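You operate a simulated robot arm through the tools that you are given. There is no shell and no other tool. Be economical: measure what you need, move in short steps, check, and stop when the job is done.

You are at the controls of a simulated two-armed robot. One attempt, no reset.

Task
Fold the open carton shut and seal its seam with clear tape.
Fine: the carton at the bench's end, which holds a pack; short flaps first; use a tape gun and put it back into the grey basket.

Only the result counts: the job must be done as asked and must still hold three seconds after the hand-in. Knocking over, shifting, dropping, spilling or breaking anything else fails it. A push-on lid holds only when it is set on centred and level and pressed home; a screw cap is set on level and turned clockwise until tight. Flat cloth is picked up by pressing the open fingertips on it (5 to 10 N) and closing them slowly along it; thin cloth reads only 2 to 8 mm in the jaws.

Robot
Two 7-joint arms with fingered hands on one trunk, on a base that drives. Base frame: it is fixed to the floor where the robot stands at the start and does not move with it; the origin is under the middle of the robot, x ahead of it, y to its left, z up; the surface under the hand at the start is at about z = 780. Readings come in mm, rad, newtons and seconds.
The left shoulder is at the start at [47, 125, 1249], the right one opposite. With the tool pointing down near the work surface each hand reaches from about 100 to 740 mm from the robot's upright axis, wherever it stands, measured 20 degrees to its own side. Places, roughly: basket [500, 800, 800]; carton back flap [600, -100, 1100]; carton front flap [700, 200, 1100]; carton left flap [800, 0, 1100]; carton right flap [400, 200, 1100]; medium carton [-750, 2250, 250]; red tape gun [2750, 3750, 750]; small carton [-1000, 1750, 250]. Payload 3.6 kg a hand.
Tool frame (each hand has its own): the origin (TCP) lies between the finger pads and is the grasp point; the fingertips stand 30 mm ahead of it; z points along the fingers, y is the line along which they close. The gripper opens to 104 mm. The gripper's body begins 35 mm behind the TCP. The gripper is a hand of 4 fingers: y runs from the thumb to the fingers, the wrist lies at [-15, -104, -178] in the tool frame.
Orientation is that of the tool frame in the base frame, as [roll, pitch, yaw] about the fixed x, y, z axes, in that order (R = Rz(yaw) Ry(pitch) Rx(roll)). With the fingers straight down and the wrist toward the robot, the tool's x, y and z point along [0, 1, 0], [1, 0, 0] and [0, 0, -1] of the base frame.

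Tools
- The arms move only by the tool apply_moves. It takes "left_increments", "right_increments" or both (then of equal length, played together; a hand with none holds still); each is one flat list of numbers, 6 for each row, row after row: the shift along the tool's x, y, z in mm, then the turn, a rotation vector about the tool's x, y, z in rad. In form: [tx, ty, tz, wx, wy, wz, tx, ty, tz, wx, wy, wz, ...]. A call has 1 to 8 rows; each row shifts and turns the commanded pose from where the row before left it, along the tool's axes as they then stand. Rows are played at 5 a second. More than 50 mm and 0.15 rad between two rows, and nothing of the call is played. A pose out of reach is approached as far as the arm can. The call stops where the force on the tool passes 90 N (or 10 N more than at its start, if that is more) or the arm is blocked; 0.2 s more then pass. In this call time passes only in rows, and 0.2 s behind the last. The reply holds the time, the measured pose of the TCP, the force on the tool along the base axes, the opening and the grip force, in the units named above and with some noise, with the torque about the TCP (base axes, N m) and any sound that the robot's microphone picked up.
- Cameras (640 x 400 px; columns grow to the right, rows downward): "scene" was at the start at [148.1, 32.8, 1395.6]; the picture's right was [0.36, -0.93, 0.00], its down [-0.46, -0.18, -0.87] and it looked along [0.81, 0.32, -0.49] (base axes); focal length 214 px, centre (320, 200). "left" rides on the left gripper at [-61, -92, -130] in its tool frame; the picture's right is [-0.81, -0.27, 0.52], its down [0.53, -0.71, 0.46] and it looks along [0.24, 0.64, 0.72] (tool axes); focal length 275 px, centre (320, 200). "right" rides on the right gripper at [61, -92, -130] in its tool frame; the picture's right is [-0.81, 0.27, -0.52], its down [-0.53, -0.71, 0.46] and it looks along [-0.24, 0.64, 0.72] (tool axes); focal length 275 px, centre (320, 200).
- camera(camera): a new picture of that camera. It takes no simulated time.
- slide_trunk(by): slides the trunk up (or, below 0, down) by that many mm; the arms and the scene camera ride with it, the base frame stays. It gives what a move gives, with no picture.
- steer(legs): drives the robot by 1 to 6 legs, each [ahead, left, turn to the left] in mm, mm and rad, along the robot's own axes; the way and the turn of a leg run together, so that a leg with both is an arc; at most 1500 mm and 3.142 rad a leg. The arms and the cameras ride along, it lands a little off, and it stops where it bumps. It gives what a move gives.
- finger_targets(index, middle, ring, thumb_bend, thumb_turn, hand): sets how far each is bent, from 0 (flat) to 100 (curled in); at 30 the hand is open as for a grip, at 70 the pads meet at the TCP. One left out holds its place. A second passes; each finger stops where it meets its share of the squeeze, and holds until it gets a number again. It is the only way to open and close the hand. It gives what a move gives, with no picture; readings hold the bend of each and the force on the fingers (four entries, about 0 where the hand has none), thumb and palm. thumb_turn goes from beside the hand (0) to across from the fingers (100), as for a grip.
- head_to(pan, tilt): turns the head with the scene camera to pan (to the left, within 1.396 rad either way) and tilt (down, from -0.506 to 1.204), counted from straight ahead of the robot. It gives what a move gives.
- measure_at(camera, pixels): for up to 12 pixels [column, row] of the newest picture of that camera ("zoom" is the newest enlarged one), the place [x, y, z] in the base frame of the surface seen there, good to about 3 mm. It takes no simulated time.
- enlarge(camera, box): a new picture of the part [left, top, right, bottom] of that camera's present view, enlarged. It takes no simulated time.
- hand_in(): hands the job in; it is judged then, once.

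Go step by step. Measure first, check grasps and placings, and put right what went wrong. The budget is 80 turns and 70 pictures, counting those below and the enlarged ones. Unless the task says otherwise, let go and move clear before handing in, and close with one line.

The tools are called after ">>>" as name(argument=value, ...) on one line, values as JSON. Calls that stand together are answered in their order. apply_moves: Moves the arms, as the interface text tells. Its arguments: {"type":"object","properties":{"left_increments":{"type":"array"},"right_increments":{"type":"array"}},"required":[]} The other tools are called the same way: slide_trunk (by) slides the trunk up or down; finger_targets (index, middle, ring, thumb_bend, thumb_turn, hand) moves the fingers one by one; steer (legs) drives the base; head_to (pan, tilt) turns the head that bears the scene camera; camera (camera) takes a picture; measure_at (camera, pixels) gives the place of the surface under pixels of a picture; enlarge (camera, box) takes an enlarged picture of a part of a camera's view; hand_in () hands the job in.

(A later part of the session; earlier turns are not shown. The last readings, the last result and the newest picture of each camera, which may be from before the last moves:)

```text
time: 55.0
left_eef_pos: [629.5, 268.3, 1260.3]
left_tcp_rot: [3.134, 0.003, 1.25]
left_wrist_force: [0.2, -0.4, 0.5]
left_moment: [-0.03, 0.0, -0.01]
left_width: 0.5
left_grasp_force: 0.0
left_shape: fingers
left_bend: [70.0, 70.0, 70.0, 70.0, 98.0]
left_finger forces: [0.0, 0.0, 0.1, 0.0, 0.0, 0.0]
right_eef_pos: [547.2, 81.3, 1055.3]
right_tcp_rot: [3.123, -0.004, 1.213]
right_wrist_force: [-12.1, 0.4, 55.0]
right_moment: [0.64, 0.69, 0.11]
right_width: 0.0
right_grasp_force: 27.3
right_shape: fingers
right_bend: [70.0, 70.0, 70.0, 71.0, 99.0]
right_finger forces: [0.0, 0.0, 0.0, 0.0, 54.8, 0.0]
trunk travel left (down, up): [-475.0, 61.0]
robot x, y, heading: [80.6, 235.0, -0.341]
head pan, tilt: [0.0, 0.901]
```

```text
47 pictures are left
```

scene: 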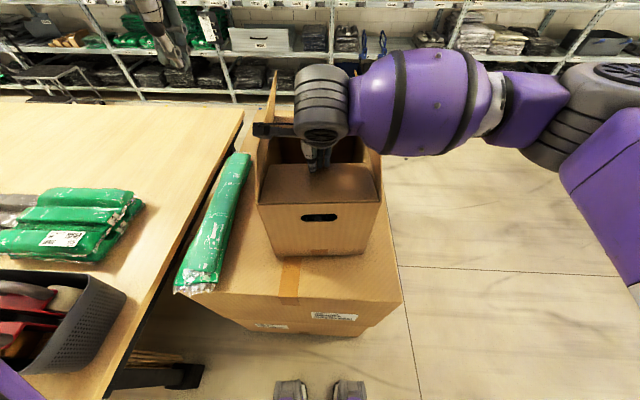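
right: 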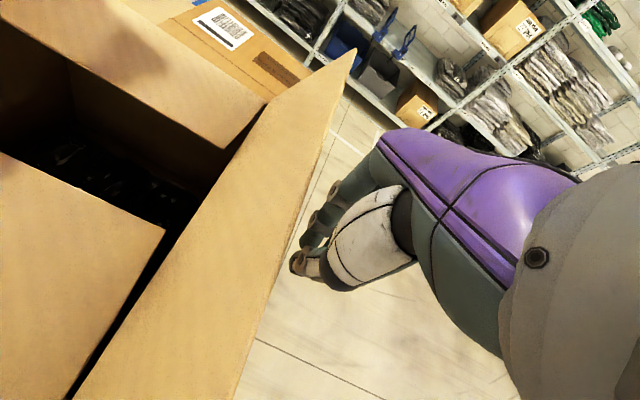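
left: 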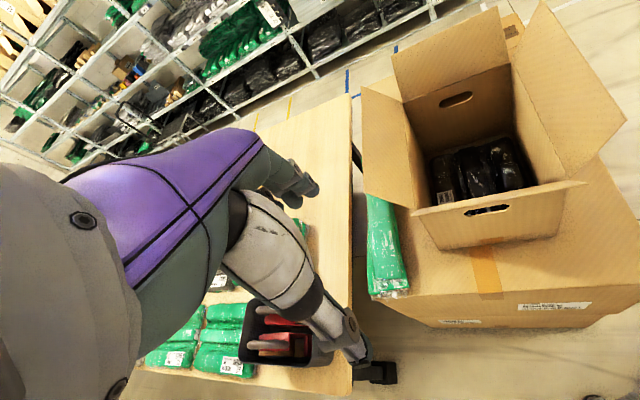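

At 55 N the near flap sits at about rim level, with the tip at 1025. I'll do the same to the far flap and then check for spring-back.

>>> apply_moves(right_increments=[0, 0, -45, 0, 0, 0, 0, 0, -35, 0, 0, 0, 0, 40, 0, 0, 0, 0, 0, 40, 0, 0, 0, 0, 0, 38, 0, 0, 0, 0, 0, 0, 40, 0, 0, 0, 0, 0, 25, 0, 0, 0, 0, 0, 15, 0, 0, 0])

>>> camera(camera="scene")

```text
time: 56.8
left_eef_pos: [631.7, 268.3, 1259.7]
left_tcp_rot: [3.134, 0.002, 1.25]
left_wrist_force: [0.2, 0.6, 0.7]
left_moment: [-0.03, 0.0, 0.0]
left_width: 0.7
left_grasp_force: 0.0
left_shape: fingers
left_bend: [70.0, 70.0, 70.0, 70.0, 98.0]
left_finger forces: [0.1, 0.0, 0.0, 0.0, 0.0, 0.0]
right_eef_pos: [660.1, 36.5, 1055.8]
right_tcp_rot: [3.122, 0.001, 1.212]
right_wrist_force: [0.8, -2.9, 40.5]
right_moment: [0.07, -0.14, -0.07]
right_width: 1.3
right_grasp_force: 19.3
right_shape: fingers
right_bend: [70.0, 70.0, 70.0, 70.0, 98.0]
right_finger forces: [24.4, 1.8, 0.1, 0.0, 13.8, 0.0]
trunk travel left (down, up): [-475.0, 61.0]
robot x, y, heading: [85.1, 233.2, -0.342]
head pan, tilt: [0.0, 0.901]
```

```text
46 pictures are left
```

scene: 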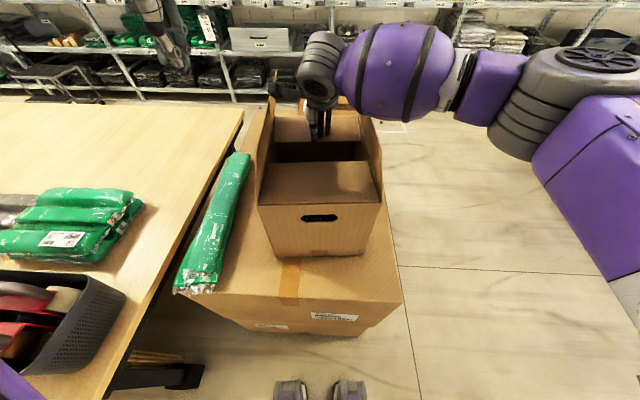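

The near flap has been released again, so I'll measure how far it and the far flap stand up now.

>>> measure_at(camera="scene", pixels=[[320, 163], [320, 185], [320, 200], [275, 163], [360, 163], [290, 139], [345, 138], [290, 125], [270, 105], [362, 100], [370, 200], [264, 205]])

```text
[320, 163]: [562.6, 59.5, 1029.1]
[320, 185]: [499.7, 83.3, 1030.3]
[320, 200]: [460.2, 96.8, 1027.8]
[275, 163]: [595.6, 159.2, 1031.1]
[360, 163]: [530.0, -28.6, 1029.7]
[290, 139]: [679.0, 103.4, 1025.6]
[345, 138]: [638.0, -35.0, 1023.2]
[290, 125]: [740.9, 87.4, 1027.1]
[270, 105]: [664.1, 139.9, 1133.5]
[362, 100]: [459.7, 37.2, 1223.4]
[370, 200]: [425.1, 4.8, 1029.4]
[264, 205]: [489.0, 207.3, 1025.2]
```

The near flap now lies flat and stays at 1029, and the far one is pressed to 1025. I'll take the right hand back out to the side, ready for the long flaps.

>>> apply_moves(right_increments=[0, 0, -48, 0, 0, 0, 0, 0, -48, 0, 0, 0, 0, 0, -48, 0, 0, 0, 0, 0, -48, 0, 0, 0, -45, -21, 0, 0, 0, 0, -45, -21, 0, 0, 0, 0, -45, -21, 0, 0, 0, 0, -45, -21, 0, 0, 0, 0])

>>> apply_moves(right_increments=[-20, 0, 34, 0, 0, 0, 0, 0, 34, 0, 0, 0, 0, 0, 36, 0, 0, 0], left_increments=[-8, 0, 38, 0, 0, 0, 0, 0, 38, 0, 0, 0, 0, 0, 38, 0, 0, 0])

>>> camera(camera="scene")

```text
time: 58.6
left_eef_pos: [633.7, 266.5, 1256.6]
left_tcp_rot: [3.14, 0.0, 1.25]
left_wrist_force: [-0.3, 0.1, -0.2]
left_moment: [-0.01, -0.03, -0.01]
left_width: 0.3
left_grasp_force: 0.0
left_shape: fingers
left_bend: [70.0, 70.0, 70.0, 70.0, 98.0]
left_finger forces: [0.0, 0.1, 0.1, 0.1, 0.0, 0.0]
right_eef_pos: [516.3, -103.0, 1240.7]
right_tcp_rot: [-3.142, 0.006, 1.214]
right_wrist_force: [0.1, 0.5, 0.6]
right_moment: [0.03, -0.03, 0.0]
right_width: 1.1
right_grasp_force: 0.1
right_shape: fingers
right_bend: [70.0, 70.0, 70.0, 70.0, 98.0]
right_finger forces: [0.0, 0.1, 0.0, 0.0, 0.1, 0.1]
trunk travel left (down, up): [-475.0, 61.0]
robot x, y, heading: [86.3, 232.4, -0.34]
head pan, tilt: [0.0, 0.901]
```

```text
time: 59.4
left_eef_pos: [635.3, 259.5, 1140.4]
left_tcp_rot: [3.137, 0.001, 1.249]
left_wrist_force: [-0.7, 1.0, 0.1]
left_moment: [0.02, -0.02, -0.01]
left_width: 0.8
left_grasp_force: 0.1
left_shape: fingers
left_bend: [70.0, 70.0, 70.0, 70.0, 98.0]
left_finger forces: [0.0, 0.1, 0.1, 0.0, 0.0, 0.1]
right_eef_pos: [509.5, -120.4, 1136.3]
right_tcp_rot: [-3.141, 0.005, 1.21]
right_wrist_force: [0.0, 0.4, 0.1]
right_moment: [0.04, -0.03, 0.01]
right_width: 1.1
right_grasp_force: 0.0
right_shape: fingers
right_bend: [70.0, 70.0, 70.0, 70.0, 98.0]
right_finger forces: [0.0, 0.0, 0.1, 0.0, 0.0, 0.1]
trunk travel left (down, up): [-475.0, 61.0]
robot x, y, heading: [81.7, 234.4, -0.342]
head pan, tilt: [0.0, 0.901]
```

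```text
45 pictures are left
```

scene: 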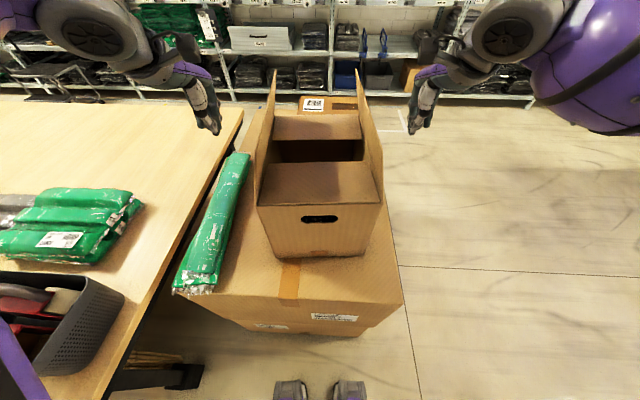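

The hands are symmetric, at h=+204 and -195. I'll push inwards together again.

>>> apply_moves(left_increments=[-32, 0, 0, 0, 0, 0, -32, 0, 0, 0, 0, 0, -28, 0, 0, 0, 0, 0, -20, 0, 0, 0, 0, 0], right_increments=[28, 0, 0, 0, 0, 0, 28, 0, 0, 0, 0, 0, 28, 0, 0, 0, 0, 0, 20, 0, 0, 0, 0, 0])

>>> camera(camera="scene")

```text
time: 60.4
left_eef_pos: [598.7, 152.5, 1142.3]
left_tcp_rot: [3.138, 0.001, 1.251]
left_wrist_force: [0.3, 0.8, 0.6]
left_moment: [-0.03, -0.02, 0.0]
left_width: 0.7
left_grasp_force: 0.1
left_shape: fingers
left_bend: [70.0, 70.0, 70.0, 70.0, 98.0]
left_finger forces: [0.2, 0.0, 0.1, 0.0, 0.1, 0.1]
right_eef_pos: [548.1, -22.3, 1134.4]
right_tcp_rot: [-3.14, 0.008, 1.213]
right_wrist_force: [-0.2, -0.5, -0.2]
right_moment: [0.01, 0.01, 0.03]
right_width: 1.4
right_grasp_force: 0.0
right_shape: fingers
right_bend: [70.0, 70.0, 70.0, 70.0, 98.0]
right_finger forces: [0.0, 0.2, 0.1, 0.0, 0.0, 0.0]
trunk travel left (down, up): [-475.0, 61.0]
robot x, y, heading: [76.5, 234.2, -0.34]
head pan, tilt: [0.0, 0.901]
```

```text
44 pictures are left
```

scene: 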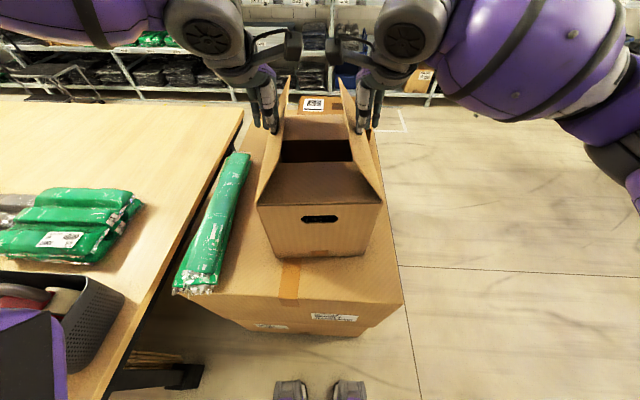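

The flaps now move freely with no force. I'll carry on inwards and down to close both.

>>> apply_moves(left_increments=[-8, 0, 8, 0, 0, 0, -6, 0, 15, 0, 0, 0, 0, 0, 18, 0, 0, 0, 0, 0, 15, 0, 0, 0, 0, 0, 12, 0, 0, 0, 0, 0, 8, 0, 0, 0], right_increments=[8, 0, 4, 0, 0, 0, 6, 0, 12, 0, 0, 0, 0, 0, 18, 0, 0, 0, 0, 0, 15, 0, 0, 0, 0, 0, 12, 0, 0, 0, 0, 0, 8, 0, 0, 0])

>>> camera(camera="scene")

```text
time: 61.8
left_eef_pos: [594.4, 138.9, 1068.5]
left_tcp_rot: [3.138, 0.004, 1.249]
left_wrist_force: [0.1, 7.7, 3.5]
left_moment: [-1.1, 0.16, -0.82]
left_width: 0.6
left_grasp_force: 1.1
left_shape: fingers
left_bend: [70.0, 70.0, 70.0, 70.0, 98.0]
left_finger forces: [0.0, 0.0, 0.1, 0.0, 1.6, 0.1]
right_eef_pos: [552.3, -10.0, 1067.0]
right_tcp_rot: [3.139, 0.008, 1.211]
right_wrist_force: [0.4, -7.3, 2.4]
right_moment: [0.9, -0.04, 0.48]
right_width: 0.8
right_grasp_force: 2.2
right_shape: fingers
right_bend: [70.0, 70.0, 70.0, 70.0, 98.0]
right_finger forces: [0.1, 0.1, 0.1, 0.1, 3.9, 0.0]
trunk travel left (down, up): [-475.0, 61.0]
robot x, y, heading: [80.0, 231.8, -0.341]
head pan, tilt: [0.0, 0.901]
```

```text
43 pictures are left
```

scene: 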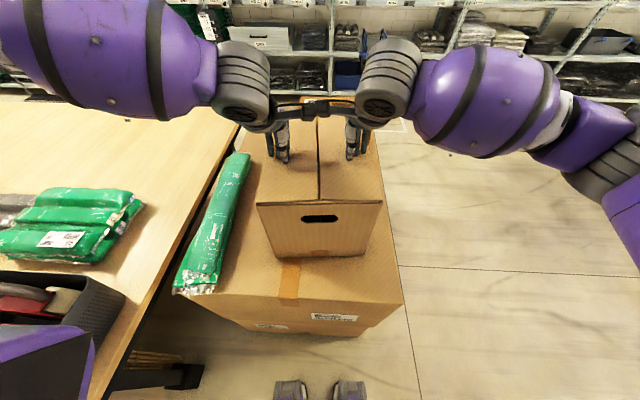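

Both long flaps are closed, and the seam shows at (318,160). I'll press a bit more firmly, then lift off.

>>> apply_moves(left_increments=[0, 0, 8, 0, 0, 0, 0, 0, 6, 0, 0, 0, 0, 0, -30, 0, 0, 0, 10, 0, -40, 0, 0, 0, 20, 0, -40, 0, 0, 0, 30, 0, -35, 0, 0, 0, 40, 0, -10, 0, 0, 0, 40, 0, 0, 0, 0, 0], right_increments=[0, 0, 8, 0, 0, 0, 0, 0, 6, 0, 0, 0, 0, 0, -30, 0, 0, 0, -10, 0, -40, 0, 0, 0, -20, 0, -40, 0, 0, 0, -30, 0, -35, 0, 0, 0, -40, 0, -10, 0, 0, 0, -40, 0, 0, 0, 0, 0])

>>> camera(camera="scene")

>>> measure_at(camera="scene", pixels=[[316, 198], [322, 198], [315, 125], [321, 125], [265, 205], [378, 200], [247, 115], [370, 120], [290, 160], [350, 160], [318, 203], [318, 118]])

```text
time: 63.6
left_eef_pos: [636.9, 274.1, 1206.5]
left_tcp_rot: [3.14, 0.002, 1.249]
left_wrist_force: [0.6, -0.1, -0.2]
left_moment: [-0.03, -0.01, 0.01]
left_width: 0.9
left_grasp_force: 0.1
left_shape: fingers
left_bend: [70.0, 70.0, 70.0, 70.0, 98.0]
left_finger forces: [0.0, 0.0, 0.0, 0.1, 0.0, 0.0]
right_eef_pos: [503.4, -139.8, 1207.6]
right_tcp_rot: [3.14, 0.006, 1.211]
right_wrist_force: [-0.2, -0.1, 0.2]
right_moment: [0.02, -0.02, -0.01]
right_width: 1.0
right_grasp_force: 0.0
right_shape: fingers
right_bend: [70.0, 70.0, 70.0, 70.0, 98.0]
right_finger forces: [0.1, 0.0, 0.0, 0.1, 0.0, 0.0]
trunk travel left (down, up): [-475.0, 61.0]
robot x, y, heading: [81.3, 231.8, -0.339]
head pan, tilt: [0.0, 0.901]
```

```text
42 pictures are left
```

scene: 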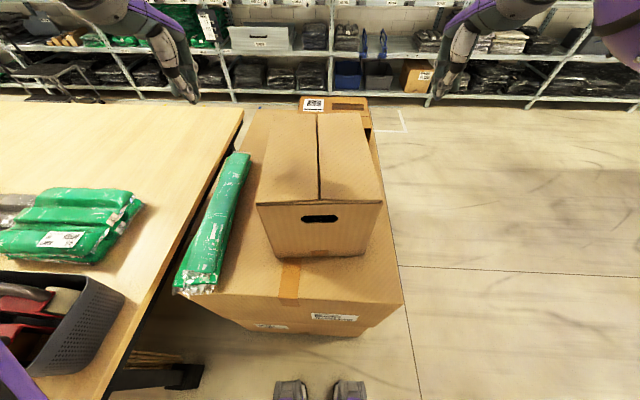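

```text
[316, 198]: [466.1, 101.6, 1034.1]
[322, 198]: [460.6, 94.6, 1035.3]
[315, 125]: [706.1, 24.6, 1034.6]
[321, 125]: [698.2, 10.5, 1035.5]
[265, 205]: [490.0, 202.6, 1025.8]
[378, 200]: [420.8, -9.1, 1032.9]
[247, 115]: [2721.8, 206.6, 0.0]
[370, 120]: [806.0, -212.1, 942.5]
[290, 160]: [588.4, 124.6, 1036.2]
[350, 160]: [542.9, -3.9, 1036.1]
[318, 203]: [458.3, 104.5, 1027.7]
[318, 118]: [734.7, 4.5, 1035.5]
```

The carton is closed, with the seam from [458,104] to about [748,0] at z≈1035. Next I'll fetch the clear tape gun by driving to the bench end in front of the basket.

>>> steer(legs=[[-230, 0, 0], [0, 480, 0]])

>>> head_to(pan=0.25, tilt=0.95)

>>> camera(camera="scene")

```text
time: 69.6
left_eef_pos: [581.8, 800.6, 1206.9]
left_tcp_rot: [3.139, 0.002, 1.244]
left_wrist_force: [1.1, 0.1, 0.5]
left_moment: [0.03, 0.02, -0.02]
left_width: 0.6
left_grasp_force: 0.0
left_shape: fingers
left_bend: [70.0, 70.0, 70.0, 70.0, 98.0]
left_finger forces: [0.0, 0.0, 0.0, 0.0, 0.0, 0.1]
right_eef_pos: [445.5, 386.3, 1208.1]
right_tcp_rot: [-3.141, 0.007, 1.206]
right_wrist_force: [0.4, -0.2, -0.2]
right_moment: [-0.03, -0.02, 0.0]
right_width: 1.1
right_grasp_force: 0.0
right_shape: fingers
right_bend: [70.0, 70.0, 70.0, 70.0, 98.0]
right_finger forces: [0.0, 0.1, 0.1, 0.0, 0.0, 0.0]
trunk travel left (down, up): [-475.0, 61.0]
robot x, y, heading: [29.8, 763.3, -0.348]
head pan, tilt: [0.0, 0.901]
```

```text
time: 70.4
left_eef_pos: [582.2, 799.9, 1205.0]
left_tcp_rot: [3.141, 0.001, 1.244]
left_wrist_force: [0.1, -0.5, -0.3]
left_moment: [-0.03, -0.02, -0.03]
left_width: 0.7
left_grasp_force: 0.1
left_shape: fingers
left_bend: [70.0, 70.0, 70.0, 70.0, 98.0]
left_finger forces: [0.1, 0.0, 0.0, 0.0, 0.0, 0.0]
right_eef_pos: [444.7, 386.7, 1208.1]
right_tcp_rot: [3.14, 0.007, 1.208]
right_wrist_force: [-0.1, 0.1, 0.0]
right_moment: [0.0, -0.01, -0.02]
right_width: 1.0
right_grasp_force: 0.1
right_shape: fingers
right_bend: [70.0, 70.0, 70.0, 70.0, 98.0]
right_finger forces: [0.0, 0.0, 0.0, 0.1, 0.1, 0.0]
trunk travel left (down, up): [-475.0, 61.0]
robot x, y, heading: [21.9, 764.3, -0.344]
head pan, tilt: [0.25, 0.949]
```

```text
41 pictures are left
```

scene: 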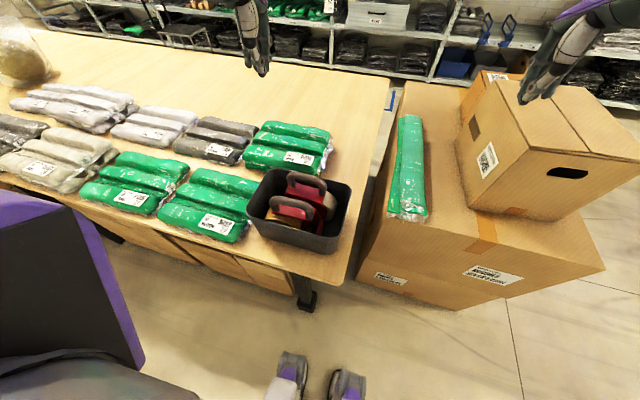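

The basket is at (300,210), so I'll enlarge it for detail.

>>> enlarge(camera="scene", box=[236, 156, 364, 256])

>>> measure_at(camera="zoom", pixels=[[270, 90], [310, 75], [350, 80], [380, 100], [385, 140], [330, 120], [355, 155], [280, 120], [180, 200], [230, 185], [275, 190], [340, 230]])

```text
4.00 times, centred on (300, 206) of scene
```

zoom: 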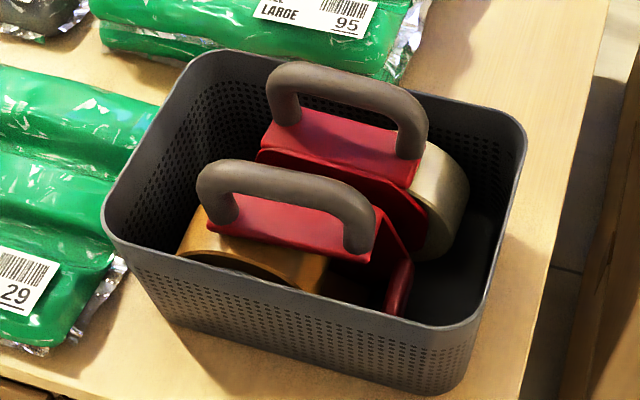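

```text
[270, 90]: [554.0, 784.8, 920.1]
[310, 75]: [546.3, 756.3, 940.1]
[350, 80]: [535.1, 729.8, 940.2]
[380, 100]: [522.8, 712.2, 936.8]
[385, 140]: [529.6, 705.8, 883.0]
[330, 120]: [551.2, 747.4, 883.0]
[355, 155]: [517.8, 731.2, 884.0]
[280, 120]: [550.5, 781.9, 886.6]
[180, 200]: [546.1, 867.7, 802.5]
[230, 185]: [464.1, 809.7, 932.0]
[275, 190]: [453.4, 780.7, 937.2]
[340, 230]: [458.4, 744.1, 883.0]
```

The clear gun's bar handle runs from [554,785] to [519,700] with its top at z≈941, parallel to the robot's lateral axis. I'll open the left hand halfway and hover above the bar centre [537,738].

>>> finger_targets(hand="left", index=45, middle=45, ring=45, thumb_bend=45)

>>> apply_moves(left_increments=[-36.5, -11.4, 0, 0, 0, 0.035, -36.5, -11.4, 0, 0, 0, 0.03, 0, 0, 46, 0, 0, 0, 0, 0, 46, 0, 0, 0, 0, 0, 46, 0, 0, 0, 0, 0, 46, 0, 0, 0])

>>> camera(camera="left")

>>> enlarge(camera="scene", box=[236, 126, 364, 226])

```text
time: 71.4
left_eef_pos: [582.4, 800.6, 1207.0]
left_tcp_rot: [3.14, 0.002, 1.245]
left_wrist_force: [-0.8, -1.1, -1.0]
left_moment: [-0.02, 0.02, -0.02]
left_width: 64.7
left_grasp_force: 0.0
left_shape: fingers
left_bend: [45.0, 45.0, 45.0, 45.0, 98.0]
left_finger forces: [0.1, 0.1, 0.0, 0.0, 0.1, 0.1]
right_eef_pos: [445.8, 387.6, 1207.2]
right_tcp_rot: [3.141, 0.008, 1.206]
right_wrist_force: [0.0, 0.9, -0.8]
right_moment: [-0.02, 0.0, 0.0]
right_width: 1.0
right_grasp_force: 0.1
right_shape: fingers
right_bend: [70.0, 70.0, 70.0, 70.0, 98.0]
right_finger forces: [0.0, 0.0, 0.0, 0.0, 0.0, 0.0]
trunk travel left (down, up): [-475.0, 61.0]
robot x, y, heading: [26.6, 763.6, -0.35]
head pan, tilt: [0.25, 0.949]
```

```text
time: 72.8
left_eef_pos: [536.8, 738.1, 1020.7]
left_tcp_rot: [3.138, 0.003, 1.18]
left_wrist_force: [-0.2, -0.2, 0.4]
left_moment: [-0.02, -0.01, -0.01]
left_width: 64.6
left_grasp_force: 0.1
left_shape: fingers
left_bend: [45.0, 45.0, 45.0, 45.0, 98.0]
left_finger forces: [0.0, 0.0, 0.0, 0.1, 0.1, 0.0]
right_eef_pos: [447.0, 386.3, 1207.9]
right_tcp_rot: [-3.141, 0.008, 1.209]
right_wrist_force: [-0.1, -0.9, -0.1]
right_moment: [0.02, 0.0, -0.01]
right_width: 1.1
right_grasp_force: 0.1
right_shape: fingers
right_bend: [70.0, 70.0, 70.0, 70.0, 98.0]
right_finger forces: [0.0, 0.0, 0.1, 0.0, 0.0, 0.0]
trunk travel left (down, up): [-475.0, 61.0]
robot x, y, heading: [26.1, 759.3, -0.347]
head pan, tilt: [0.25, 0.949]
```

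```text
39 pictures are left
```

left: 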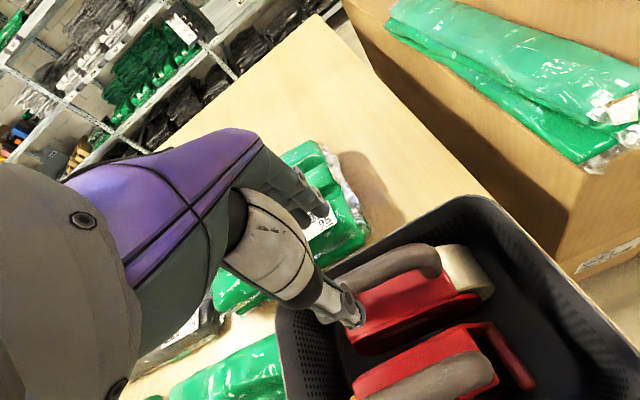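

```text
4.00 times, centred on (300, 176) of scene
```

zoom: 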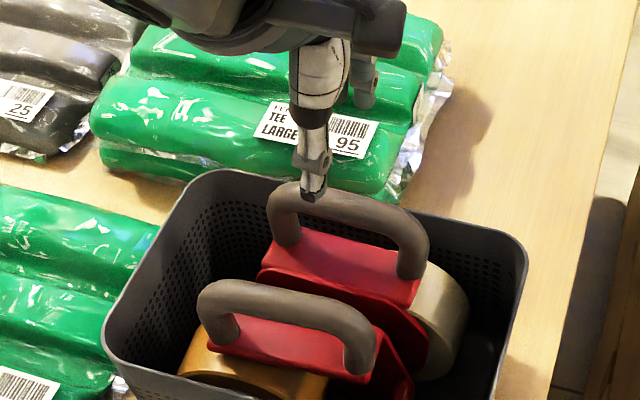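

The hand looks aligned over the bar; I'll check the bar's exact centre in this zoom before going down.

>>> measure_at(camera="zoom", pixels=[[350, 203], [350, 213], [380, 210], [380, 222], [275, 200], [410, 235], [350, 224], [400, 275], [285, 230], [440, 300], [330, 250], [280, 300]])

```text
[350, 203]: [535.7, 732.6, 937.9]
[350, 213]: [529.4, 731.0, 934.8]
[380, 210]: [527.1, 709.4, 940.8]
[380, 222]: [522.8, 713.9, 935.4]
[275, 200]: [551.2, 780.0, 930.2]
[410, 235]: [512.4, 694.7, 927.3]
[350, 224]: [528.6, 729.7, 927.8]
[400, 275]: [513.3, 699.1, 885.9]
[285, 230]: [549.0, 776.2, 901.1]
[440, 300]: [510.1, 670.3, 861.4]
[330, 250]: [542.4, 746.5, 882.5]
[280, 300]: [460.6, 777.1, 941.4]
```

The bar's centre is at about [538,733,930], directly below. I'll go down 90 mm and close.

>>> apply_moves(left_increments=[-3, 0, 35, 0, 0, 0, 0, 0, 35, 0, 0, 0, 0, 0, 20, 0, 0, 0])

>>> finger_targets(hand="left", index=80, middle=80, ring=80, thumb_bend=80)

>>> enlarge(camera="scene", box=[236, 126, 364, 226])

```text
time: 73.6
left_eef_pos: [534.9, 735.9, 932.0]
left_tcp_rot: [3.14, 0.003, 1.181]
left_wrist_force: [0.2, -0.5, 1.4]
left_moment: [0.02, -0.01, -0.01]
left_width: 65.0
left_grasp_force: 0.0
left_shape: fingers
left_bend: [45.0, 45.0, 45.0, 45.0, 98.0]
left_finger forces: [0.0, 0.0, 0.0, 0.0, 0.1, 0.0]
right_eef_pos: [445.2, 387.7, 1207.9]
right_tcp_rot: [3.14, 0.006, 1.209]
right_wrist_force: [-1.0, 0.5, -0.1]
right_moment: [0.0, -0.02, -0.02]
right_width: 1.1
right_grasp_force: 0.0
right_shape: fingers
right_bend: [70.0, 70.0, 70.0, 70.0, 98.0]
right_finger forces: [0.1, 0.1, 0.1, 0.0, 0.1, 0.0]
trunk travel left (down, up): [-475.0, 61.0]
robot x, y, heading: [29.1, 758.9, -0.351]
head pan, tilt: [0.25, 0.949]
```

```text
time: 74.6
left_eef_pos: [535.5, 737.0, 931.5]
left_tcp_rot: [3.14, 0.0, 1.18]
left_wrist_force: [0.4, 1.0, -3.7]
left_moment: [-0.06, 0.0, 0.0]
left_width: 0.0
left_grasp_force: 2.0
left_shape: fingers
left_bend: [76.0, 79.0, 80.0, 73.0, 97.0]
left_finger forces: [0.2, 2.0, 0.9, 0.0, 0.7, 0.1]
right_eef_pos: [445.3, 387.0, 1207.9]
right_tcp_rot: [3.141, 0.006, 1.207]
right_wrist_force: [0.8, -0.4, 0.1]
right_moment: [0.0, 0.03, -0.01]
right_width: 1.0
right_grasp_force: 0.0
right_shape: fingers
right_bend: [70.0, 70.0, 70.0, 70.0, 98.0]
right_finger forces: [0.0, 0.1, 0.0, 0.0, 0.0, 0.1]
trunk travel left (down, up): [-475.0, 61.0]
robot x, y, heading: [24.1, 761.4, -0.349]
head pan, tilt: [0.25, 0.949]
```

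```text
4.00 times, centred on (300, 176) of scene
```

zoom: 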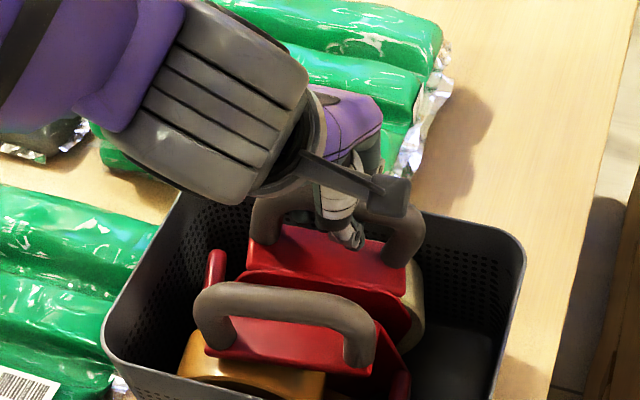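

The fingers curled beneath the bar with little force, so it's a loose hook. I'll curl further to squeeze the bar against the palm.

>>> finger_targets(hand="left", index=100, middle=100, ring=100, thumb_bend=100)

>>> camera(camera="left")

>>> enlarge(camera="scene", box=[236, 126, 364, 226])

```text
time: 75.6
left_eef_pos: [536.1, 735.9, 932.7]
left_tcp_rot: [3.139, 0.001, 1.18]
left_wrist_force: [0.1, 0.3, -3.5]
left_moment: [-0.07, 0.01, 0.01]
left_width: 0.0
left_grasp_force: 5.0
left_shape: fingers
left_bend: [89.0, 99.0, 99.0, 93.0, 94.0]
left_finger forces: [0.0, 5.0, 5.4, 0.0, 0.3, 0.1]
right_eef_pos: [444.1, 386.7, 1207.9]
right_tcp_rot: [-3.141, 0.009, 1.209]
right_wrist_force: [0.2, 0.2, 0.0]
right_moment: [0.02, -0.03, 0.01]
right_width: 1.0
right_grasp_force: 0.0
right_shape: fingers
right_bend: [70.0, 70.0, 70.0, 70.0, 98.0]
right_finger forces: [0.0, 0.0, 0.0, 0.0, 0.0, 0.1]
trunk travel left (down, up): [-475.0, 61.0]
robot x, y, heading: [27.1, 763.5, -0.349]
head pan, tilt: [0.25, 0.949]
```

```text
36 pictures are left
```

left: 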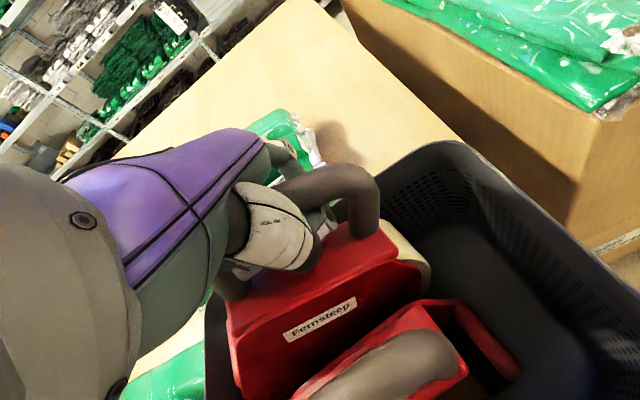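

```text
4.00 times, centred on (300, 176) of scene
```

zoom: 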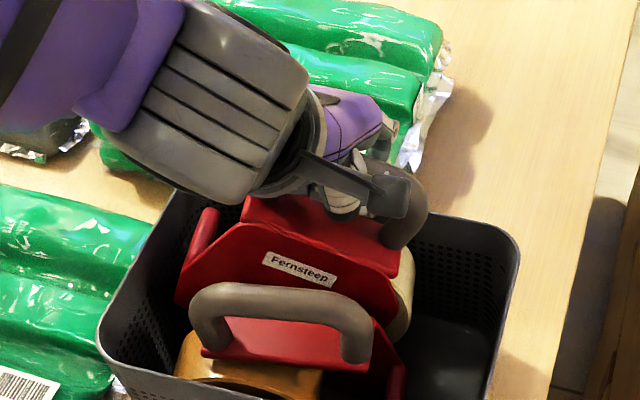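

The fist only hooks the bar loosely and the gun has tipped and lifted a little. I'll check how much it rose before easing it back down and regripping deeper.

>>> measure_at(camera="zoom", pixels=[[405, 170], [415, 200], [320, 230], [385, 268], [300, 268], [205, 235], [190, 270], [250, 205], [280, 295], [110, 320], [515, 240], [400, 300]])

```text
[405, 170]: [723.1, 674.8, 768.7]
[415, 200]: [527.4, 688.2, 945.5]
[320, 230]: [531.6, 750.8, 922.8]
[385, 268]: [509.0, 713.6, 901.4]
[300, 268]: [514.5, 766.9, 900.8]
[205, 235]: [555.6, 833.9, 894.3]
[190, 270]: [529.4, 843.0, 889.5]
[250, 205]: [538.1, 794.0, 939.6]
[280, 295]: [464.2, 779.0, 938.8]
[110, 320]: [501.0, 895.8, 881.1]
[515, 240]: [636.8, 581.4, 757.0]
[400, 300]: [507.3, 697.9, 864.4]
```

The gun has already risen about 45 mm, with its bar up near the palm, so the power grip carries it. I'll lift slowly out of the basket and look at how it hangs.

>>> apply_moves(left_increments=[0, 0, -15, 0, 0, 0, 0, 0, -20, 0, 0, 0, 0, 0, -20, 0, 0, 0, 0, 0, -20, 0, 0, 0, 0, 0, -20, 0, 0, 0, 0, 0, -25, 0, 0, 0, 0, 0, -25, 0, 0, 0, 0, 0, -25, 0, 0, 0])

>>> camera(camera="left")

>>> enlarge(camera="scene", box=[204, 76, 396, 226])

```text
time: 77.4
left_eef_pos: [534.1, 735.6, 1101.2]
left_tcp_rot: [3.14, 0.003, 1.178]
left_wrist_force: [-0.9, -0.3, -3.1]
left_moment: [-0.03, -0.01, -0.06]
left_width: 0.0
left_grasp_force: 5.3
left_shape: fingers
left_bend: [90.0, 99.0, 99.0, 93.0, 94.0]
left_finger forces: [0.1, 5.0, 5.1, 0.0, 0.4, 0.0]
right_eef_pos: [445.3, 387.0, 1208.7]
right_tcp_rot: [-3.141, 0.008, 1.205]
right_wrist_force: [0.0, -0.7, 0.0]
right_moment: [0.01, 0.03, 0.04]
right_width: 1.2
right_grasp_force: 0.0
right_shape: fingers
right_bend: [70.0, 70.0, 70.0, 70.0, 98.0]
right_finger forces: [0.0, 0.0, 0.0, 0.0, 0.0, 0.0]
trunk travel left (down, up): [-475.0, 61.0]
robot x, y, heading: [27.1, 764.7, -0.345]
head pan, tilt: [0.25, 0.949]
```

```text
34 pictures are left
```

left: 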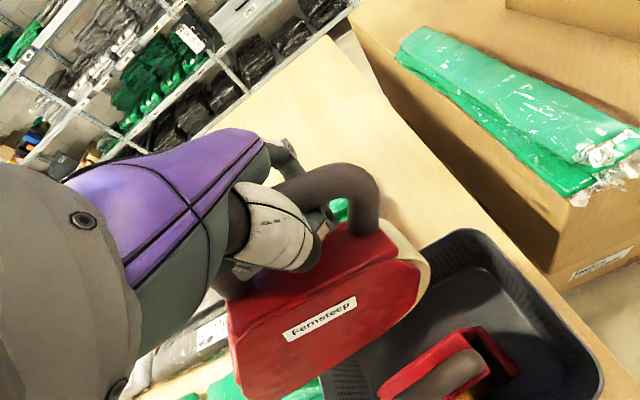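

```text
2.67 times, centred on (300, 151) of scene
```

zoom: 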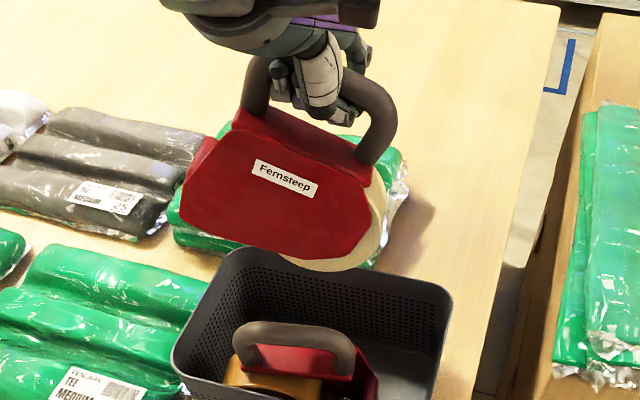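

The gun is held clear of the basket: pale roll at its right end, red nose at the left, nose tipped up about 20°. I'll test whether it follows the wrist by tilting −0.28 about tool y.

>>> apply_moves(left_increments=[0, 0, -30, 0, -0.1, 0, 0, 0, -30, 0, -0.1, 0, 0, 0, -20, 0, -0.1, 0])

>>> enlarge(camera="scene", box=[204, 36, 396, 186])

```text
time: 78.2
left_eef_pos: [538.4, 742.6, 1181.7]
left_tcp_rot: [3.14, 0.304, 1.179]
left_wrist_force: [0.2, 0.1, -3.0]
left_moment: [0.02, -0.03, 0.0]
left_width: 0.0
left_grasp_force: 6.2
left_shape: fingers
left_bend: [90.0, 99.0, 99.0, 93.0, 94.0]
left_finger forces: [0.0, 5.3, 4.9, 0.0, 1.6, 0.0]
right_eef_pos: [445.7, 387.1, 1207.8]
right_tcp_rot: [-3.141, 0.007, 1.209]
right_wrist_force: [0.0, 0.5, -0.4]
right_moment: [0.0, -0.03, -0.01]
right_width: 0.7
right_grasp_force: 0.1
right_shape: fingers
right_bend: [70.0, 70.0, 70.0, 70.0, 98.0]
right_finger forces: [0.0, 0.0, 0.0, 0.1, 0.1, 0.0]
trunk travel left (down, up): [-475.0, 61.0]
robot x, y, heading: [27.9, 759.6, -0.345]
head pan, tilt: [0.25, 0.949]
```

```text
2.67 times, centred on (300, 111) of scene
```

zoom: 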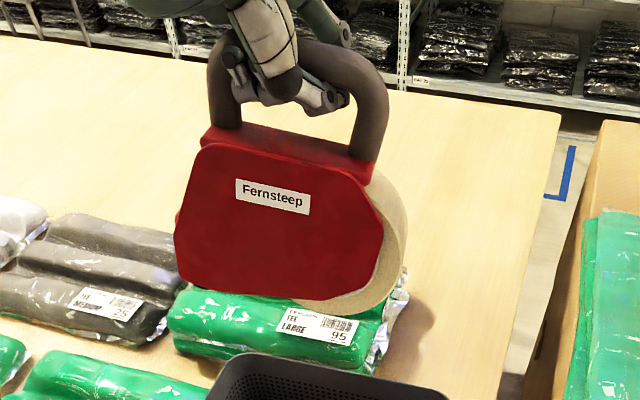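

The gun follows the wrist rigidly and is nearly level now. I'll measure its shape, and yaw the hand so the camera can see the nose end.

>>> measure_at(camera="zoom", pixels=[[208, 140], [180, 210], [185, 265], [240, 285], [300, 297], [330, 312], [375, 240], [360, 175], [395, 230], [380, 100], [225, 80], [290, 200]])

>>> apply_moves(left_increments=[0, -20, 0, 0, 0, -0.15, 0, -20, 0, 0, 0, -0.15, 0, -20, 0, 0, 0, -0.15, 0, 0, 0, 0, 0, -0.15])

>>> enlarge(camera="scene", box=[204, 36, 396, 186])

```text
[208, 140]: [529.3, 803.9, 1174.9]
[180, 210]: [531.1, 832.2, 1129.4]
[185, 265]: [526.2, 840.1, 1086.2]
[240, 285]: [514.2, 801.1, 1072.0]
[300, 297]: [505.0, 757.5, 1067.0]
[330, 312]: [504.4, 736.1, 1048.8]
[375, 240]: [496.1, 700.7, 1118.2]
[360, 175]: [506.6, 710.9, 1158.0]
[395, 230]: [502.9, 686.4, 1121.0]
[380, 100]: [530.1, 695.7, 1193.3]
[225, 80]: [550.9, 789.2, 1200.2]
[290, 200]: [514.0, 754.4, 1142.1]
```

```text
time: 79.2
left_eef_pos: [481.0, 757.5, 1184.0]
left_tcp_rot: [-2.967, 0.249, 1.805]
left_wrist_force: [1.1, 0.1, -3.6]
left_moment: [-0.01, 0.0, 0.0]
left_width: 0.0
left_grasp_force: 5.2
left_shape: fingers
left_bend: [90.0, 99.0, 99.0, 93.0, 94.0]
left_finger forces: [0.0, 5.1, 4.8, 0.1, 0.8, 0.0]
right_eef_pos: [444.6, 386.9, 1207.8]
right_tcp_rot: [-3.141, 0.005, 1.207]
right_wrist_force: [-0.7, -0.4, 0.2]
right_moment: [0.03, -0.01, 0.01]
right_width: 0.9
right_grasp_force: 0.1
right_shape: fingers
right_bend: [70.0, 70.0, 70.0, 70.0, 98.0]
right_finger forces: [0.0, 0.1, 0.1, 0.0, 0.0, 0.0]
trunk travel left (down, up): [-475.0, 61.0]
robot x, y, heading: [23.1, 760.8, -0.345]
head pan, tilt: [0.25, 0.949]
```

```text
2.67 times, centred on (300, 111) of scene
```

zoom: 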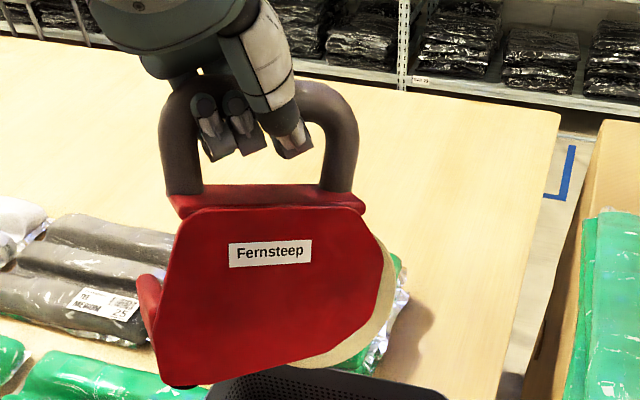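

Now the nose shows a red guard bar at (140,300) and a dark part at its foot (180,385). I'll zoom in there.

>>> enlarge(camera="scene", box=[232, 100, 328, 180])

>>> measure_at(camera="zoom", pixels=[[55, 130], [70, 190], [130, 270], [90, 255], [200, 262], [300, 215], [420, 110], [100, 180], [60, 100], [140, 283], [115, 280], [350, 200]])

```text
5.00 times, centred on (280, 140) of scene
```

zoom: 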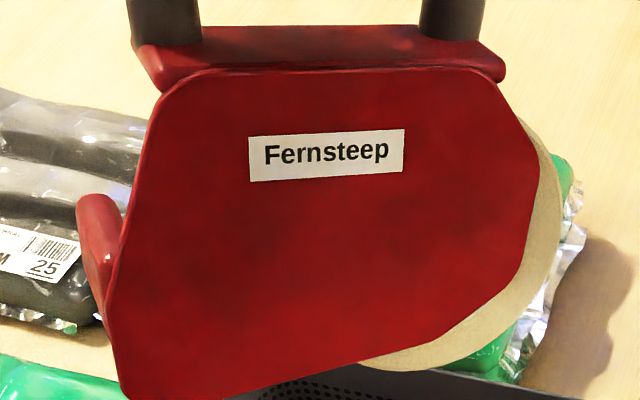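

```text
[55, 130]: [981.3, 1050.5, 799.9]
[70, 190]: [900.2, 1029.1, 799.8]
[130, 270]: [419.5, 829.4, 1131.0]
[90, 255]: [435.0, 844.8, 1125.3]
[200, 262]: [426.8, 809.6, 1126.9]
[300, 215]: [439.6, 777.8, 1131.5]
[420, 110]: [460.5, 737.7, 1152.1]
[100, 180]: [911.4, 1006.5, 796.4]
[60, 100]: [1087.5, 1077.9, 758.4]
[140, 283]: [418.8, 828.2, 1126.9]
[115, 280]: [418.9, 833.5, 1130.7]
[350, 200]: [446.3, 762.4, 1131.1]
```

I need the very foot of the nose, so one more crop lower down.

>>> enlarge(camera="scene", box=[232, 140, 312, 190])

>>> measure_at(camera="zoom", pixels=[[130, 100], [170, 250], [210, 295], [225, 325], [300, 310], [400, 285], [480, 240], [150, 200], [120, 60], [215, 330], [240, 318], [160, 150]])

```text
8.00 times, centred on (272, 165) of scene
```

zoom: 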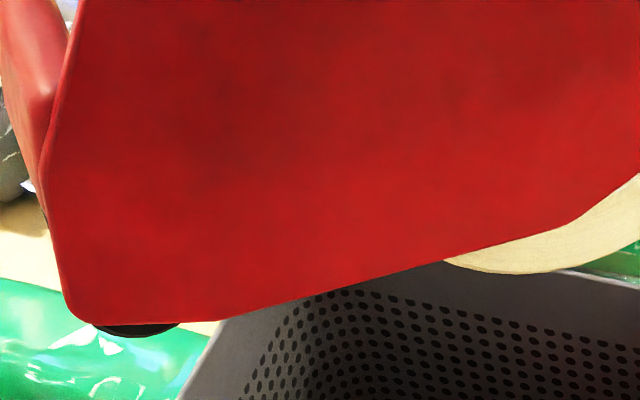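

```text
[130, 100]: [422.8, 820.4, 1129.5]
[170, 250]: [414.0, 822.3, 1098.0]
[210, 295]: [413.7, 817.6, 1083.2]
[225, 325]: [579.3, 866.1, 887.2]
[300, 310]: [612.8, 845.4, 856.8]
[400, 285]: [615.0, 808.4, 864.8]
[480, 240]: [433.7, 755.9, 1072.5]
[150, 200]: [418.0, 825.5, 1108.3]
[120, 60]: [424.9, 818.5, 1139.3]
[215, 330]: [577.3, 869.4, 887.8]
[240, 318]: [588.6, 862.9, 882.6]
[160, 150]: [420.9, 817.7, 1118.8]
```

The black roller sits under the nose, at about [110,-8,88] in the tool frame; tilting the nose down to ~0.65 rad makes it the lowest point. I'll tilt and raise the gun, lift the trunk, then drive to the carton's long side.

>>> apply_moves(left_increments=[0, 0, -10, 0, 0, 0.15, 0, 20, -10, 0, 0, 0.15, 0, 20, -10, 0, 0, 0.15, 0, 20, -10, 0, 0, 0.15, 0, 0, 0, 0, -0.115, 0, 0, 0, 0, 0, -0.115, 0, 0, 0, 0, 0, -0.115, 0])

>>> slide_trunk(by=60)

>>> steer(legs=[[0, -1090, 0], [950, 0, 0], [0, 0, 1.571]])

>>> head_to(pan=0.15, tilt=0.8)

>>> camera(camera="scene")

```text
time: 80.8
left_eef_pos: [544.0, 762.4, 1217.1]
left_tcp_rot: [3.139, 0.649, 1.178]
left_wrist_force: [0.6, -0.2, -3.8]
left_moment: [0.08, -0.03, 0.0]
left_width: 0.0
left_grasp_force: 5.3
left_shape: fingers
left_bend: [90.0, 99.0, 100.0, 93.0, 94.0]
left_finger forces: [0.1, 5.0, 4.3, 0.0, 1.6, 0.0]
right_eef_pos: [444.8, 387.4, 1207.4]
right_tcp_rot: [-3.141, 0.008, 1.208]
right_wrist_force: [-0.2, -0.1, -0.4]
right_moment: [-0.06, -0.01, -0.01]
right_width: 1.1
right_grasp_force: 0.1
right_shape: fingers
right_bend: [70.0, 70.0, 70.0, 70.0, 98.0]
right_finger forces: [0.0, 0.1, 0.0, 0.0, 0.0, 0.0]
trunk travel left (down, up): [-475.0, 61.0]
robot x, y, heading: [27.7, 759.2, -0.348]
head pan, tilt: [0.25, 0.949]
```

```text
time: 81.8
left_eef_pos: [543.6, 761.7, 1275.1]
left_tcp_rot: [-3.139, 0.647, 1.18]
left_wrist_force: [0.7, -0.9, -3.7]
left_moment: [0.1, -0.03, -0.04]
left_width: 0.0
left_grasp_force: 5.4
left_shape: fingers
left_bend: [90.0, 99.0, 100.0, 93.0, 94.0]
left_finger forces: [0.0, 4.9, 4.2, 0.0, 1.6, 0.0]
right_eef_pos: [445.6, 386.3, 1265.7]
right_tcp_rot: [-3.139, 0.008, 1.204]
right_wrist_force: [0.6, 0.0, -0.3]
right_moment: [0.03, -0.01, 0.03]
right_width: 1.1
right_grasp_force: 0.1
right_shape: fingers
right_bend: [70.0, 70.0, 70.0, 70.0, 98.0]
right_finger forces: [0.0, 0.0, 0.0, 0.0, 0.0, 0.0]
trunk travel left (down, up): [-535.0, 1.0]
robot x, y, heading: [26.2, 765.1, -0.35]
head pan, tilt: [0.25, 0.949]
```

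```text
time: 100.0
left_eef_pos: [542.7, -70.5, 1276.3]
left_tcp_rot: [3.138, 0.646, 2.743]
left_wrist_force: [-0.2, 0.6, -3.8]
left_moment: [-0.03, 0.05, 0.0]
left_width: 0.2
left_grasp_force: 4.1
left_shape: fingers
left_bend: [90.0, 99.0, 100.0, 93.0, 94.0]
left_finger forces: [0.1, 4.1, 3.2, 0.0, 1.3, 0.0]
right_eef_pos: [918.1, -170.0, 1267.3]
right_tcp_rot: [3.141, 0.006, 2.77]
right_wrist_force: [0.8, 0.9, -0.5]
right_moment: [0.01, 0.02, 0.03]
right_width: 1.0
right_grasp_force: 0.0
right_shape: fingers
right_bend: [70.0, 70.0, 70.0, 70.0, 98.0]
right_finger forces: [0.0, 0.0, 0.1, 0.1, 0.1, 0.0]
trunk travel left (down, up): [-535.0, 1.0]
robot x, y, heading: [540.7, -585.5, 1.219]
head pan, tilt: [0.25, 0.949]
```

```text
time: 100.7
left_eef_pos: [543.9, -69.6, 1276.4]
left_tcp_rot: [3.139, 0.648, 2.743]
left_wrist_force: [0.1, 0.7, -3.8]
left_moment: [0.05, 0.03, 0.0]
left_width: 0.2
left_grasp_force: 3.7
left_shape: fingers
left_bend: [90.0, 99.0, 100.0, 93.0, 94.0]
left_finger forces: [0.0, 4.1, 3.2, 0.0, 1.3, 0.0]
right_eef_pos: [918.0, -170.0, 1267.7]
right_tcp_rot: [-3.141, 0.006, 2.772]
right_wrist_force: [0.6, 0.0, -0.5]
right_moment: [-0.01, 0.07, -0.01]
right_width: 0.9
right_grasp_force: 0.0
right_shape: fingers
right_bend: [70.0, 70.0, 70.0, 70.0, 98.0]
right_finger forces: [0.1, 0.0, 0.0, 0.0, 0.0, 0.0]
trunk travel left (down, up): [-535.0, 1.0]
robot x, y, heading: [543.4, -588.6, 1.218]
head pan, tilt: [0.15, 0.799]
```

```text
28 pictures are left
```

scene: 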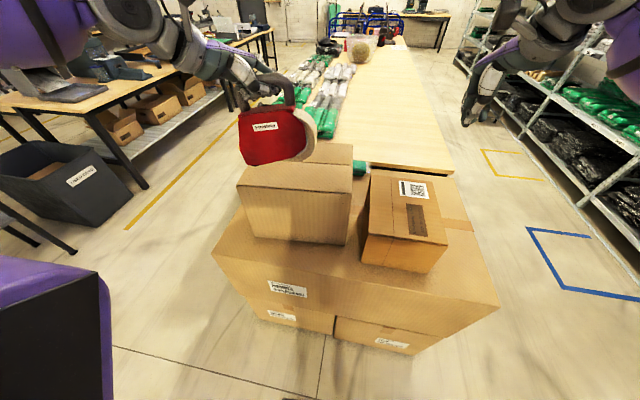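

The gun arrived safely in the hand and the carton is ahead. I'll drive in 112 mm and check the gun against the seam.

>>> steer(legs=[[112, 0, 0.008]])

>>> camera(camera="scene")

>>> camera(camera="left")

```text
time: 101.9
left_eef_pos: [575.0, 33.0, 1277.0]
left_tcp_rot: [3.14, 0.648, 2.751]
left_wrist_force: [-0.2, -0.7, -2.7]
left_moment: [0.0, 0.04, 0.0]
left_width: 0.0
left_grasp_force: 3.6
left_shape: fingers
left_bend: [90.0, 100.0, 100.0, 93.0, 94.0]
left_finger forces: [0.0, 3.6, 3.0, 0.0, 1.1, 0.0]
right_eef_pos: [951.8, -64.4, 1267.9]
right_tcp_rot: [3.14, 0.007, 2.778]
right_wrist_force: [0.1, 0.5, 0.6]
right_moment: [-0.02, 0.01, -0.02]
right_width: 1.2
right_grasp_force: 0.1
right_shape: fingers
right_bend: [70.0, 70.0, 70.0, 70.0, 98.0]
right_finger forces: [0.0, 0.0, 0.0, 0.0, 0.0, 0.0]
trunk travel left (down, up): [-535.0, 1.0]
robot x, y, heading: [576.7, -488.6, 1.225]
head pan, tilt: [0.15, 0.799]
```

```text
27 pictures are left
```

scene: 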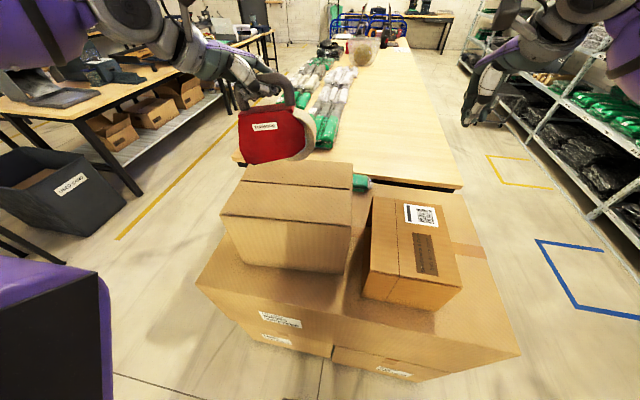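

```text
26 pictures are left
```

left: 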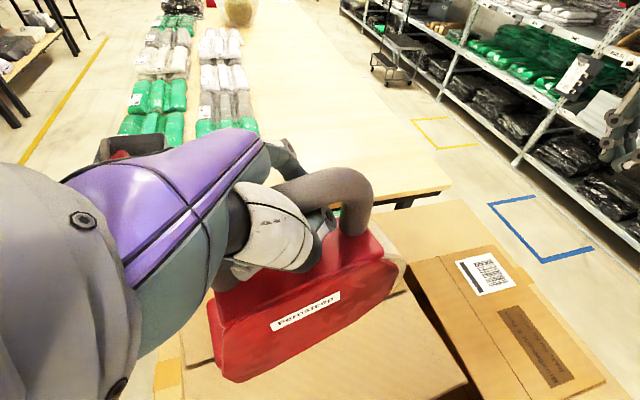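

I can see the seam line below the gun. Next I'll enlarge to measure the seam ends, the nose and the gun plate.

>>> enlarge(camera="scene", box=[215, 95, 375, 205])

```text
3.64 times, centred on (295, 150) of scene
```

zoom: 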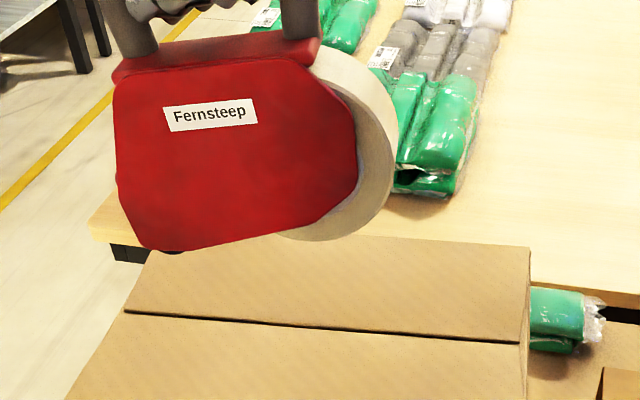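

>>> measure_at(camera="zoom", pixels=[[128, 310], [515, 343], [320, 326], [165, 245], [145, 235], [125, 185], [290, 228], [335, 190], [330, 235], [130, 100], [350, 140], [240, 240]])

```text
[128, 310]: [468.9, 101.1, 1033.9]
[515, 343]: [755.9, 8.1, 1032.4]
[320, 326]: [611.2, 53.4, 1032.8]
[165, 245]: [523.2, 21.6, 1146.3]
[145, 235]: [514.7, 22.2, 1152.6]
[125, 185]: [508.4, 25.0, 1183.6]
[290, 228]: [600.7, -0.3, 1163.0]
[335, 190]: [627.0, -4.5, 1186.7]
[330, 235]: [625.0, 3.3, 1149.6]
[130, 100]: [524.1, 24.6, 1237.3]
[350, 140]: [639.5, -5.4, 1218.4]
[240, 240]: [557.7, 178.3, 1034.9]
```

The gun is aligned to within 0.05 rad. Its plate is at h≈-56, so its centreline is about -31 from the seam, and the roll bottom is nearly as low as the roller. I'll tilt the nose down 0.12 more and move above the seam's left end.

>>> apply_moves(left_increments=[0, 0, 0, 0.03, -0.12, 0.04, 38.3, 6.5, -4.6, 0, 0, 0, 38.3, 6.5, -4.6, 0, 0, 0, 38.3, 6.5, -4.6, 0, 0, 0])

>>> enlarge(camera="scene", box=[195, 105, 355, 215])

```text
time: 102.9
left_eef_pos: [499.9, 90.8, 1208.2]
left_tcp_rot: [3.135, 0.769, 2.698]
left_wrist_force: [1.2, -0.4, -2.8]
left_moment: [0.01, 0.08, 0.0]
left_width: 0.0
left_grasp_force: 3.5
left_shape: fingers
left_bend: [90.0, 100.0, 100.0, 93.0, 94.0]
left_finger forces: [0.1, 3.3, 2.9, 0.0, 0.9, 0.2]
right_eef_pos: [951.0, -63.4, 1268.9]
right_tcp_rot: [-3.141, 0.007, 2.782]
right_wrist_force: [0.0, 0.1, -0.4]
right_moment: [-0.02, -0.03, 0.0]
right_width: 1.0
right_grasp_force: 0.1
right_shape: fingers
right_bend: [70.0, 70.0, 70.0, 70.0, 98.0]
right_finger forces: [0.0, 0.1, 0.0, 0.1, 0.0, 0.1]
trunk travel left (down, up): [-535.0, 1.0]
robot x, y, heading: [577.7, -487.0, 1.228]
head pan, tilt: [0.15, 0.799]
```

```text
3.64 times, centred on (275, 160) of scene
```

zoom: 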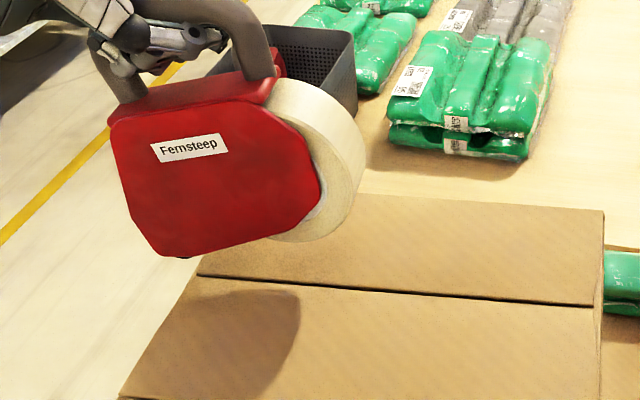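

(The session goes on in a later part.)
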